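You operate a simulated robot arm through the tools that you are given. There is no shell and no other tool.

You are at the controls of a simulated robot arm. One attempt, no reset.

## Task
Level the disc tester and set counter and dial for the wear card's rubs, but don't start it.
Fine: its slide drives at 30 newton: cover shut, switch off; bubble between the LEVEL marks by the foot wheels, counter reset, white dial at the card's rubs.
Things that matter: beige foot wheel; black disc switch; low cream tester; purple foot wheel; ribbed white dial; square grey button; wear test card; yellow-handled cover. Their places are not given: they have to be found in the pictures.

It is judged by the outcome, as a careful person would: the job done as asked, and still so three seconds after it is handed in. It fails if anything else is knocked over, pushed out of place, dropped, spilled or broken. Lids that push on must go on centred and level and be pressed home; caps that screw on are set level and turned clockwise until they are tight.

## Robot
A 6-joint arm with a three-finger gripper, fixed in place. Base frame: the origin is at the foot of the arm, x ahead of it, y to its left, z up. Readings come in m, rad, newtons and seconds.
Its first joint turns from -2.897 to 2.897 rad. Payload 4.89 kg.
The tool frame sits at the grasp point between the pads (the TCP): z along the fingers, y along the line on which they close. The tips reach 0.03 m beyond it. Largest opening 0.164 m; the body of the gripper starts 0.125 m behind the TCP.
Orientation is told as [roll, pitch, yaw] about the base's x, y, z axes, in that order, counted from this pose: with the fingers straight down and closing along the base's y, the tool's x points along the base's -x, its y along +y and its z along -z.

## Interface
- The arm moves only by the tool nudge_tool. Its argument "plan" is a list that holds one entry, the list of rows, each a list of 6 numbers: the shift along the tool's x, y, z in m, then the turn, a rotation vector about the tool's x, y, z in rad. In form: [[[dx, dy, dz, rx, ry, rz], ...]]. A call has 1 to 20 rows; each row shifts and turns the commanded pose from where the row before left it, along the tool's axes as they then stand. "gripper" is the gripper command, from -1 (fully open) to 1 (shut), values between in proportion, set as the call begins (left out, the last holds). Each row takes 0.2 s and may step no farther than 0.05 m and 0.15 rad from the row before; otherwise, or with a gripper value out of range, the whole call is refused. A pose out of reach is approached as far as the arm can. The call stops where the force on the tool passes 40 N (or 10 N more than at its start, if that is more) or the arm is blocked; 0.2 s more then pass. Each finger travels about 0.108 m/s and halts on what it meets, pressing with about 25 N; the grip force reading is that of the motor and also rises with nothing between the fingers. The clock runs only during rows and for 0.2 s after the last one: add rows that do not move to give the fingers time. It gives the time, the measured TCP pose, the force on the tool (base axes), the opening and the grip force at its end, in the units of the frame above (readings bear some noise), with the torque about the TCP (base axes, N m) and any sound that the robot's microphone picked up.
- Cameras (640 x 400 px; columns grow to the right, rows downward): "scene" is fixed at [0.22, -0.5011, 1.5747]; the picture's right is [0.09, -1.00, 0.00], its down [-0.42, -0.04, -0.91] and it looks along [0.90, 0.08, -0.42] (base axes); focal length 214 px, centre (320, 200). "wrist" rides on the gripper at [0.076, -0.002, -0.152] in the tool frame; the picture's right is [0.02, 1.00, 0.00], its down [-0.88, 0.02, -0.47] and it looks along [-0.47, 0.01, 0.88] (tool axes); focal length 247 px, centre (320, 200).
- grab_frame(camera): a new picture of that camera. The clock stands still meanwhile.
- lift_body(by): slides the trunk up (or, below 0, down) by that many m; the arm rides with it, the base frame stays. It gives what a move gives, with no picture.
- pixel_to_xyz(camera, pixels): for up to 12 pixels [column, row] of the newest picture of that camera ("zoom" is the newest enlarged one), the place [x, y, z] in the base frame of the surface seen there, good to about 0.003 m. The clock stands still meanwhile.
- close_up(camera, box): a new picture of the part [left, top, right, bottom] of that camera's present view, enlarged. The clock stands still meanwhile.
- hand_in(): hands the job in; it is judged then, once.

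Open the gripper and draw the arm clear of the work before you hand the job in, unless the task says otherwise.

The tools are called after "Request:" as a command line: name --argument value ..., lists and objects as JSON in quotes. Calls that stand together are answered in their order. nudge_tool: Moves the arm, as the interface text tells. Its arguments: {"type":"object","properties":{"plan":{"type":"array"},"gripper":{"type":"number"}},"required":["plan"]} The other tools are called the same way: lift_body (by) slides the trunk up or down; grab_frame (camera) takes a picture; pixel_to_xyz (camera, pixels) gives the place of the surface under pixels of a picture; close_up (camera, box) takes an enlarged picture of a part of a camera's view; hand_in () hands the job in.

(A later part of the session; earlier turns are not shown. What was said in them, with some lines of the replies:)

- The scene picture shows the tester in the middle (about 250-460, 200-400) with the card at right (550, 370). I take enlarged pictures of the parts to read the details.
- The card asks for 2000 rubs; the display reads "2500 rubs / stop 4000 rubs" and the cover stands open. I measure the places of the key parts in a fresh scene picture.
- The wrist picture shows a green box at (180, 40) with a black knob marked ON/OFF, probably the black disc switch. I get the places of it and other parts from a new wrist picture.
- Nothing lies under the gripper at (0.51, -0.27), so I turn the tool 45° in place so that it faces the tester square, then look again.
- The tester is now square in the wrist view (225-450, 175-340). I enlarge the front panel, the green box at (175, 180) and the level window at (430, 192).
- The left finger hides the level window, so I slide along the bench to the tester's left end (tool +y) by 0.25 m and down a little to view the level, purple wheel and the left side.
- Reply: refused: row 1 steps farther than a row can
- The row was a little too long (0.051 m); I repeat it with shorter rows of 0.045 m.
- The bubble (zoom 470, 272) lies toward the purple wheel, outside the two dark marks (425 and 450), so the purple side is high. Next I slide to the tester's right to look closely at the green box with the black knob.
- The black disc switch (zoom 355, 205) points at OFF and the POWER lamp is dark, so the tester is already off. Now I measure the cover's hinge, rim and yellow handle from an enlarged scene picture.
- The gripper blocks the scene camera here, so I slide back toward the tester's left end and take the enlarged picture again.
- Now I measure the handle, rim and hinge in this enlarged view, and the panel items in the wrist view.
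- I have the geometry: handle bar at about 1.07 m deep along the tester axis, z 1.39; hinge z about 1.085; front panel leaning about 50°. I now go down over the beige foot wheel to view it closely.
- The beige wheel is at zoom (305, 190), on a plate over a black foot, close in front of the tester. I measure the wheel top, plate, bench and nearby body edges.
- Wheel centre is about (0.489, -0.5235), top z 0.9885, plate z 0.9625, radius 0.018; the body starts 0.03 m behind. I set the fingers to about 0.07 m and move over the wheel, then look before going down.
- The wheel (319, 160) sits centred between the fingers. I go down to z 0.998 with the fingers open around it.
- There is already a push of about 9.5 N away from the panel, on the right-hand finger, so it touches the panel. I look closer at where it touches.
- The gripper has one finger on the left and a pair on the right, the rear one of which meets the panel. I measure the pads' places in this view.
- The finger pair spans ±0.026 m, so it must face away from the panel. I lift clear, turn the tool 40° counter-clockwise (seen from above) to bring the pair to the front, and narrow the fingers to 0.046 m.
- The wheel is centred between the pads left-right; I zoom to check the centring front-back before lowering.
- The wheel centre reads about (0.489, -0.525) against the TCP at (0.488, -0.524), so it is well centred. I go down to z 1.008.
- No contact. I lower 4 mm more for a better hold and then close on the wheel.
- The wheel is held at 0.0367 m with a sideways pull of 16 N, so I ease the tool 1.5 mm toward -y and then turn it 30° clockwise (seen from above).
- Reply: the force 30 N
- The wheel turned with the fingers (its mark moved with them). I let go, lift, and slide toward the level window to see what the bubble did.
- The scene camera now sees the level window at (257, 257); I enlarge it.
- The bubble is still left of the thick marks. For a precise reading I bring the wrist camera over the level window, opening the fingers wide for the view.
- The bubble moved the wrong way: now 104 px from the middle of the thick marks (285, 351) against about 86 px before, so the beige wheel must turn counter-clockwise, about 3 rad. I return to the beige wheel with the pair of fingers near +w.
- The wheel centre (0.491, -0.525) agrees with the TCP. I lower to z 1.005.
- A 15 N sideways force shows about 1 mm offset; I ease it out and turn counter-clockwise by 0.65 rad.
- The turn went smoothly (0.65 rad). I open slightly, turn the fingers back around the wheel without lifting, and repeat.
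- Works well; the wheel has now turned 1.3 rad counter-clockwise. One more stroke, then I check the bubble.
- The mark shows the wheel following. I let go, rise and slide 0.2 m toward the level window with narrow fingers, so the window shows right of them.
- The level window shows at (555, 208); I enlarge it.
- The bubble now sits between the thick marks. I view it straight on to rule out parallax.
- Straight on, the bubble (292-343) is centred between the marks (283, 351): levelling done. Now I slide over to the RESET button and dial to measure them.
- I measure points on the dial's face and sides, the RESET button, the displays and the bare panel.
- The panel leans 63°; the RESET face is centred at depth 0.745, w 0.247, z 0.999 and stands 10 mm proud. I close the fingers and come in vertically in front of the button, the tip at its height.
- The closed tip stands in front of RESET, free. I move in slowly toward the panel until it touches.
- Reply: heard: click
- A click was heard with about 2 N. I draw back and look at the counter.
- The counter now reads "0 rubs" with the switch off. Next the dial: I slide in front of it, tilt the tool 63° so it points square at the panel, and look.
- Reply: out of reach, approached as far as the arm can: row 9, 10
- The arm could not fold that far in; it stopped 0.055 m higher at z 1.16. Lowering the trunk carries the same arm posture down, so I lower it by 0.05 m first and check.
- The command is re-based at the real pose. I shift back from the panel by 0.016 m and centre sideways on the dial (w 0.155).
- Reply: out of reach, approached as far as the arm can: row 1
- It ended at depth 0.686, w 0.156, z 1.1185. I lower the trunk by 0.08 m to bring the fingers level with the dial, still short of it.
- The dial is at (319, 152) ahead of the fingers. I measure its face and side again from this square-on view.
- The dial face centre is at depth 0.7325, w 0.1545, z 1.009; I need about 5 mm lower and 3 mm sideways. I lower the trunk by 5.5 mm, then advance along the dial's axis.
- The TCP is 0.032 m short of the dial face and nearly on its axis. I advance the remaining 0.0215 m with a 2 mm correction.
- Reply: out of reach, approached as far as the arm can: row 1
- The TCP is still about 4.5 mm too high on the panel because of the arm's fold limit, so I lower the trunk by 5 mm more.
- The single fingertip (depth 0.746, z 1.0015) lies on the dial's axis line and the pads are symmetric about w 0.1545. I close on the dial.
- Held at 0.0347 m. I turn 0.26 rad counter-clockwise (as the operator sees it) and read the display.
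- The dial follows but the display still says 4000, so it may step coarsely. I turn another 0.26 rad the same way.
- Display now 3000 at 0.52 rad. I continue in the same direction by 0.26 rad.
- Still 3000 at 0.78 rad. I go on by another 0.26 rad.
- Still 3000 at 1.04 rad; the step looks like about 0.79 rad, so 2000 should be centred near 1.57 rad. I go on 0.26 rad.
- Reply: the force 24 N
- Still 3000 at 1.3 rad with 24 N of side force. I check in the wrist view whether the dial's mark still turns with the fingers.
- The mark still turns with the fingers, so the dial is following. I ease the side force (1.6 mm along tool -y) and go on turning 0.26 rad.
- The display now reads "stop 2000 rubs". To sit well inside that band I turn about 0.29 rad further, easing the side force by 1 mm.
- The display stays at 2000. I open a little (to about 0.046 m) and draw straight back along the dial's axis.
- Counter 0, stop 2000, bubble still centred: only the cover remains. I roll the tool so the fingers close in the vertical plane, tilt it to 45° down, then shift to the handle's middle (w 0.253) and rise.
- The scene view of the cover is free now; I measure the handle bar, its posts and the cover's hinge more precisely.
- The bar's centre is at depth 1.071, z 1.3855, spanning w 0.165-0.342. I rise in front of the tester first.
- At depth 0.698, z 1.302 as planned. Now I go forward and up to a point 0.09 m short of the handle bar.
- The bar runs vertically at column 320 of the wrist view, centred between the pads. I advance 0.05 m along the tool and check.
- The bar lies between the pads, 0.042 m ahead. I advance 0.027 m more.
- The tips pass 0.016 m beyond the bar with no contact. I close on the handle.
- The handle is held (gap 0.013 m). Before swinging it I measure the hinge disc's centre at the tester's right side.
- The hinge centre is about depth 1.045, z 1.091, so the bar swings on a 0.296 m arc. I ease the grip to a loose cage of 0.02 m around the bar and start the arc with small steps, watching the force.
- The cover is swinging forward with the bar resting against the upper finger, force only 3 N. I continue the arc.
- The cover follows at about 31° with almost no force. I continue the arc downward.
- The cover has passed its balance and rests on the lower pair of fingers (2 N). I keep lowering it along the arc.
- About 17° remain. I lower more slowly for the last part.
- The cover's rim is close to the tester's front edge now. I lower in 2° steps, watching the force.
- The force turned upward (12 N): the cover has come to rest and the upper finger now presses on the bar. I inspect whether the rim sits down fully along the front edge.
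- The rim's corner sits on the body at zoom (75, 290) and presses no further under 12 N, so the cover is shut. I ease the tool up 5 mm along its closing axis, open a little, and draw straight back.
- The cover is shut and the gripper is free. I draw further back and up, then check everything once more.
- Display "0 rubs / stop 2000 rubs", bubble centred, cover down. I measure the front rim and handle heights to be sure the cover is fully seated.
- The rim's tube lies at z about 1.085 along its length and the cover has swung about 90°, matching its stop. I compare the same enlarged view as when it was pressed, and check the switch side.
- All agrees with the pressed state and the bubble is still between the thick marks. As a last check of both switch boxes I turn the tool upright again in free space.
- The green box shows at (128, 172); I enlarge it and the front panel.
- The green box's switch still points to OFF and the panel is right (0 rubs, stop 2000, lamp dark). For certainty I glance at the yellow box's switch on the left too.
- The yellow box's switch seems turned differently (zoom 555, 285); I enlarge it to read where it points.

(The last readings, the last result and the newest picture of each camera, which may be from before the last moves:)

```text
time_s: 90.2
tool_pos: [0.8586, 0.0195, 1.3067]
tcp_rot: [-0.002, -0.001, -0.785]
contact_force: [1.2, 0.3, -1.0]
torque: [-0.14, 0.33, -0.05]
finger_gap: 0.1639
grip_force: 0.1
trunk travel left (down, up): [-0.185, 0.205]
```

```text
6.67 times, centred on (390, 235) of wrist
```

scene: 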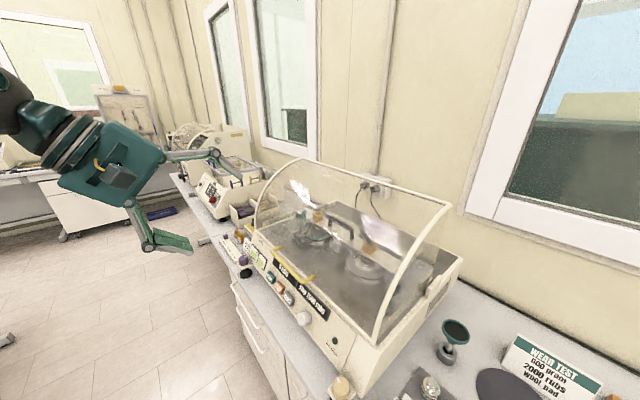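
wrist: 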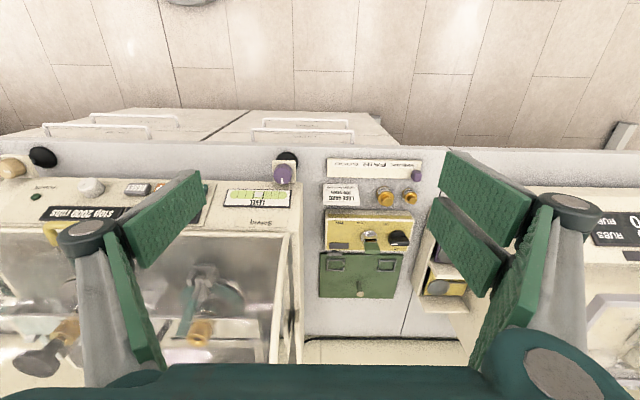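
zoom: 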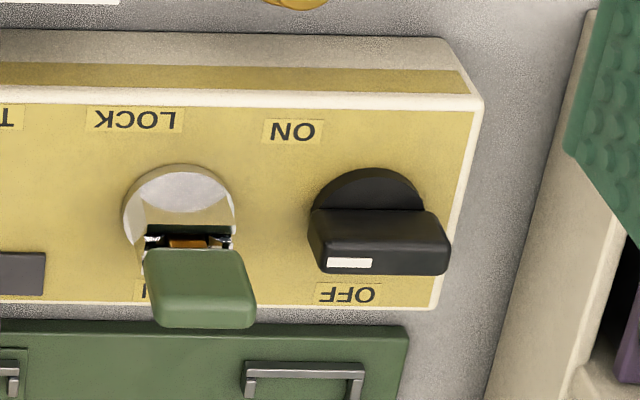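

The yellow box's pointer is not at its OFF label, so I must be sure which switch belongs to the tester. I see a dark disc on the tester's left side at (292, 328) and enlarge that side.

Request:
close_up --camera "wrist" --box '[260, 220, 340, 350]'

Request:
close_up --camera "wrist" --box '[270, 290, 320, 350]'

Request:
pixel_to_xyz --camera "wrist" --pixels '[[292, 328], [290, 340], [293, 318], [300, 300], [302, 250], [398, 238], [410, 240], [370, 238]]'

```text
3.08 times, centred on (300, 285) of wrist
```

zoom: 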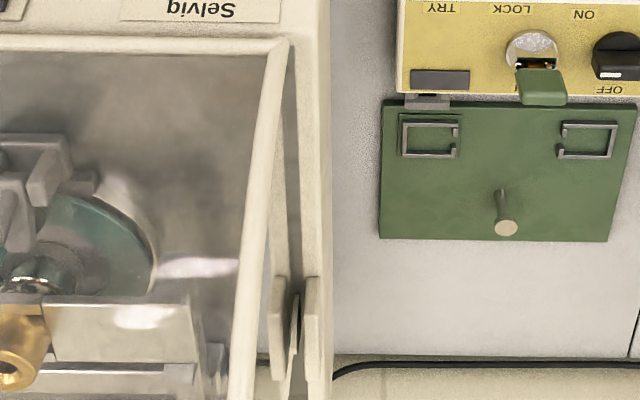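

```text
6.67 times, centred on (295, 320) of wrist
```

zoom: 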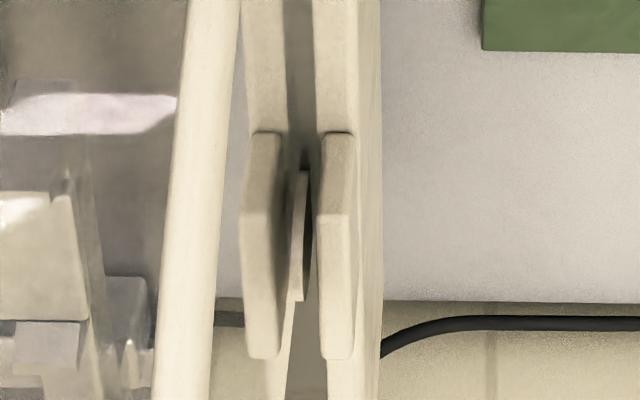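

```text
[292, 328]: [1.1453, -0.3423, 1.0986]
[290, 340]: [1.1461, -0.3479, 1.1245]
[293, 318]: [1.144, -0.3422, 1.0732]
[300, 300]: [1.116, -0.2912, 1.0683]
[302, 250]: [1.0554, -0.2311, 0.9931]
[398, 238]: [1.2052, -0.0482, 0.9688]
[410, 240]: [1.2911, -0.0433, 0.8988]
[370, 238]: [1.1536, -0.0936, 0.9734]
```

That disc is only the cover's hinge. To learn which box serves which machine I enlarge the neighbouring machine and both boxes' surroundings.

Request:
close_up --camera "scene" --box '[160, 120, 300, 230]'

Request:
close_up --camera "wrist" --box '[400, 130, 640, 300]'

Request:
close_up --camera "scene" --box '[330, 170, 480, 300]'

```text
3.64 times, centred on (230, 175) of scene
```

zoom: 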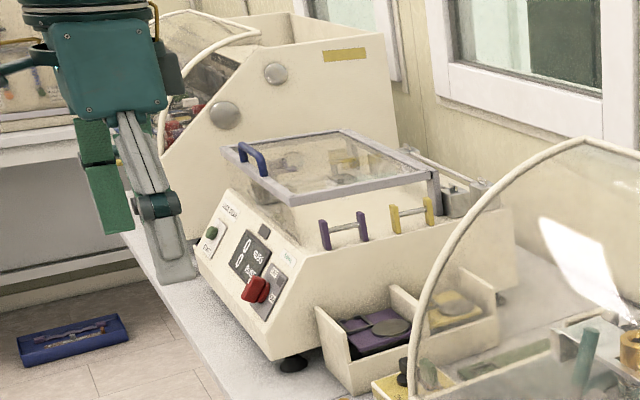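

```text
2.35 times, centred on (520, 215) of wrist
```

zoom: 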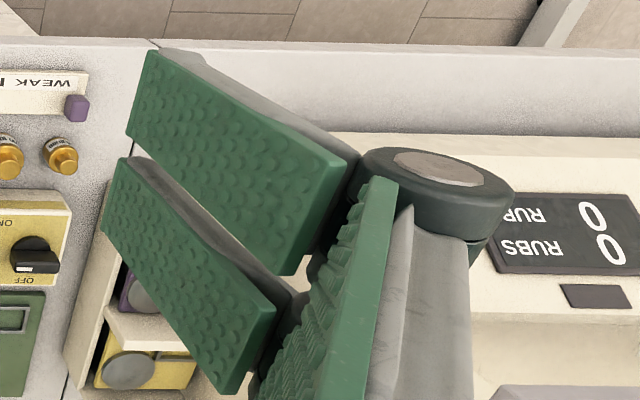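

```text
3.08 times, centred on (405, 235) of scene
```

zoom: 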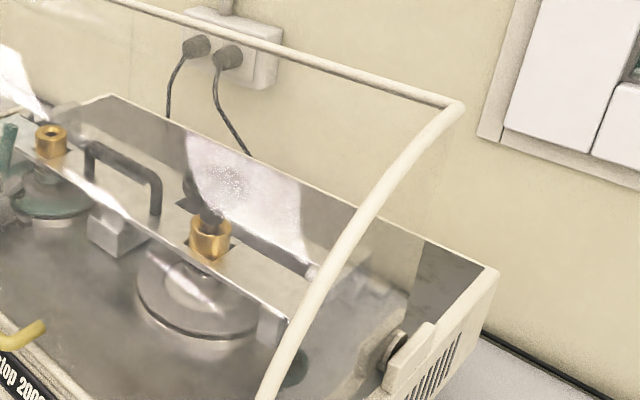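

The left machine has its own red knob, so I look closer at its labels to judge which box belongs to which machine.

Request:
close_up --camera "scene" --box '[195, 160, 255, 215]'

Request:
close_up --camera "scene" --box '[225, 195, 275, 240]'

Request:
close_up --camera "scene" --box '[320, 325, 350, 355]'

```text
7.27 times, centred on (225, 188) of scene
```

zoom: 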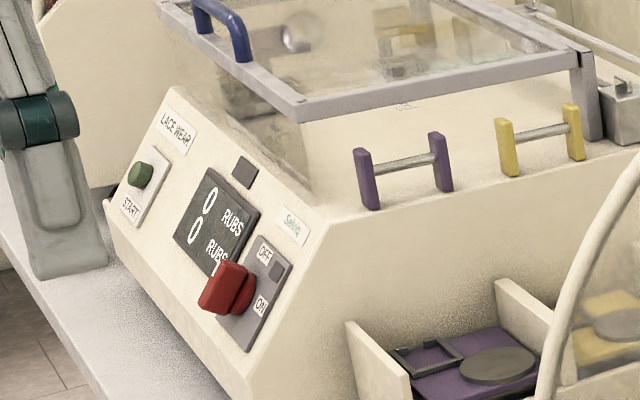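

```text
8.89 times, centred on (250, 218) of scene
```

zoom: 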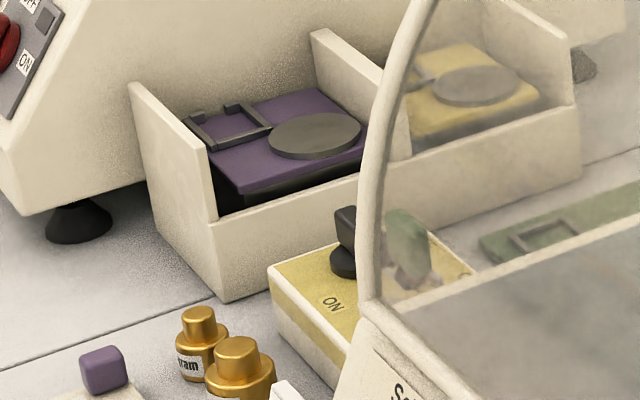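

```text
13.33 times, centred on (335, 340) of scene
```

zoom: 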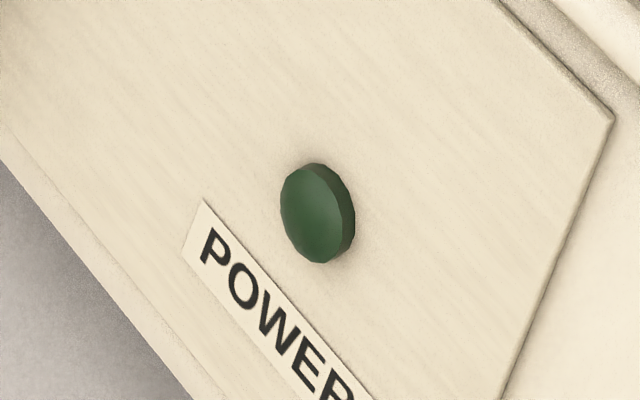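

The left "LACE WEAR" machine has its own red switch. I move back to the green box for a closer look at its labels, since it sits by the tester's POWER end.

Request:
nudge_tool --plan '[[[0.03, -0.035, -0.015, 0, 0, 0], [0, -0.048, 0, 0, 0, 0], [0, -0.048, 0, 0, 0, 0], [0, -0.048, 0, 0, 0, 0], [0, -0.048, 0, 0, 0, 0], [0, -0.048, 0, 0, 0, 0], [0, -0.048, 0, 0, 0, 0], [0, -0.048, 0, 0, 0, 0], [0, -0.048, 0, 0, 0, 0], [0, -0.048, 0, 0, 0, 0], [0, -0.048, 0, 0, 0, 0], [0, -0.048, 0, 0, 0, 0], [0, -0.048, 0, 0, 0, 0], [0, -0.048, 0, 0, 0, 0], [0, -0.048, 0, 0, 0, 0], [0, -0.048, 0, 0, 0, 0], [0, -0.03, 0, 0, 0, 0], [0, 0, 0, 0, 0, 0]]]'

Request:
grab_frame --camera "wrist"

Request:
close_up --camera "wrist" --box '[230, 120, 400, 240]'

```text
time_s: 94.0
tool_pos: [0.2817, -0.5179, 1.3248]
tcp_rot: [0.001, 0.002, -0.786]
contact_force: [-0.4, -0.5, 0.5]
torque: [0.05, -0.01, 0.01]
finger_gap: 0.1643
grip_force: 0.1
trunk travel left (down, up): [-0.185, 0.205]
```

```text
taken
```

wrist: 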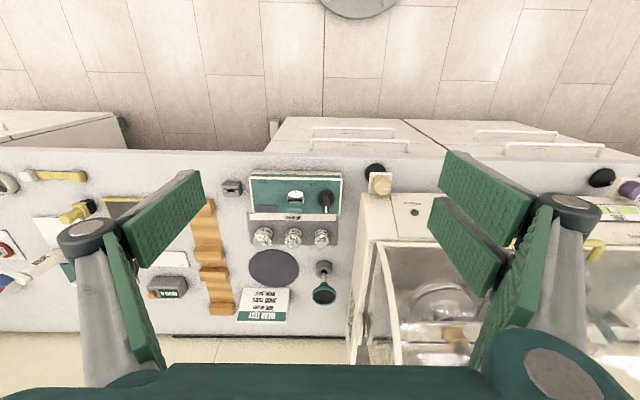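

```text
3.33 times, centred on (315, 180) of wrist
```

zoom: 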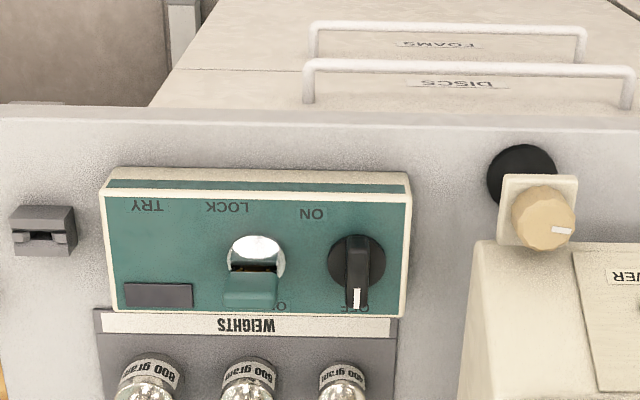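

From straight above, the green box's switch points squarely at OFF, its POWER lamp is dark, and it sits in the disc/wear-test area, so the tester's switch is off. I raise the open gripper well clear and take a last look.

Request:
nudge_tool --plan '[[[0, 0.03, -0.04, 0, 0, 0], [0, 0.03, -0.04, 0, 0, 0], [0, 0.03, -0.04, 0, 0, 0], [0, 0.03, -0.04, 0, 0, 0], [0, 0.045, 0, 0, 0, 0], [0, 0.045, 0, 0, 0, 0], [0, 0.045, 0, 0, 0, 0], [0, 0, 0, 0, 0, 0]]]'

Request:
grab_frame --camera "scene"

Request:
close_up --camera "wrist" --box '[150, 120, 460, 320]'

Request:
close_up --camera "scene" --box '[235, 235, 345, 335]'

```text
time_s: 95.8
tool_pos: [0.4752, -0.344, 1.485]
tcp_rot: [-0.001, 0.0, -0.784]
contact_force: [0.8, 0.5, 0.2]
torque: [-0.14, 0.0, 0.0]
finger_gap: 0.1638
grip_force: 0.1
trunk travel left (down, up): [-0.185, 0.205]
```

```text
taken
```

scene: 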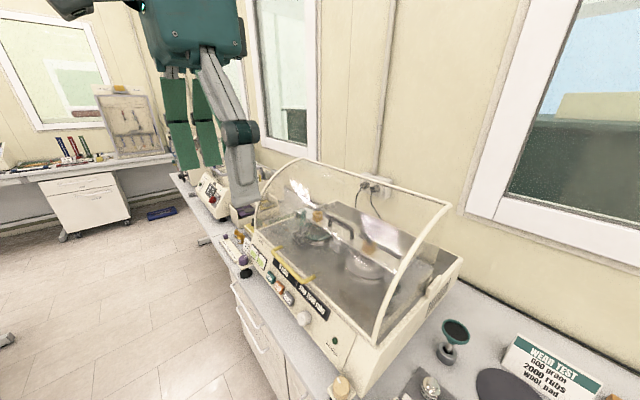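

```text
2.00 times, centred on (305, 220) of wrist
```

zoom: 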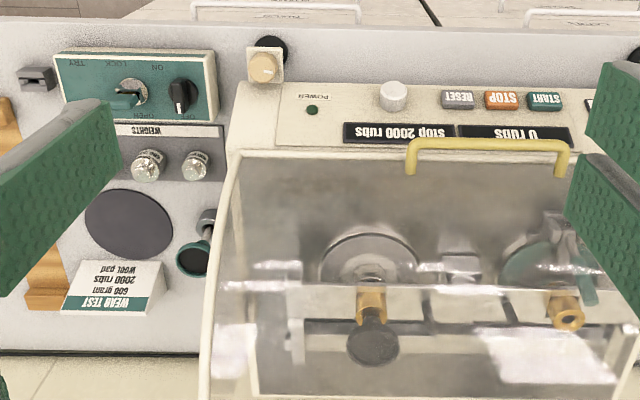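

```text
4.00 times, centred on (290, 285) of scene
```

zoom: 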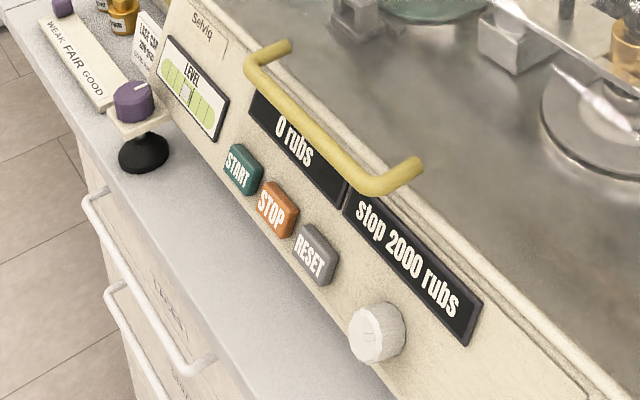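

The last pictures show the cover shut and the switch at OFF with the lamp dark. The bubble sits between the LEVEL marks, the counter reads 0 and the stop reads 2000 rubs. The gripper is open and clear, so I hand the job in.

Request:
hand_in

```text
The job is handed in.
```

The disc tester is level and set for the card's 2000 rubs, and I did not start it. I checked each of these in the pictures just before handing in:

- **Level:** the bubble sits between the two thick LEVEL marks. Only the beige foot wheel needed turning.
- **Counter:** RESET was pressed once and the display reads "0 rubs".
- **Dial:** the white dial was turned back from 4000 and the display reads "stop 2000 rubs", matching the wear card.
- **Cover:** I swung it down by its yellow handle. It rests on its stop and did not move under about 12 N.
- **Switch:** the black disc switch on the green box already pointed to OFF and the POWER lamp was dark, so I left it alone.

One thing is an inference. There are two similar switch boxes on the bench, and I took the green one as the tester's because it stands beside the tester's POWER end, next to the weights and wear card. The yellow box beside the lace tester's things is not at its OFF label, and I did not touch it.
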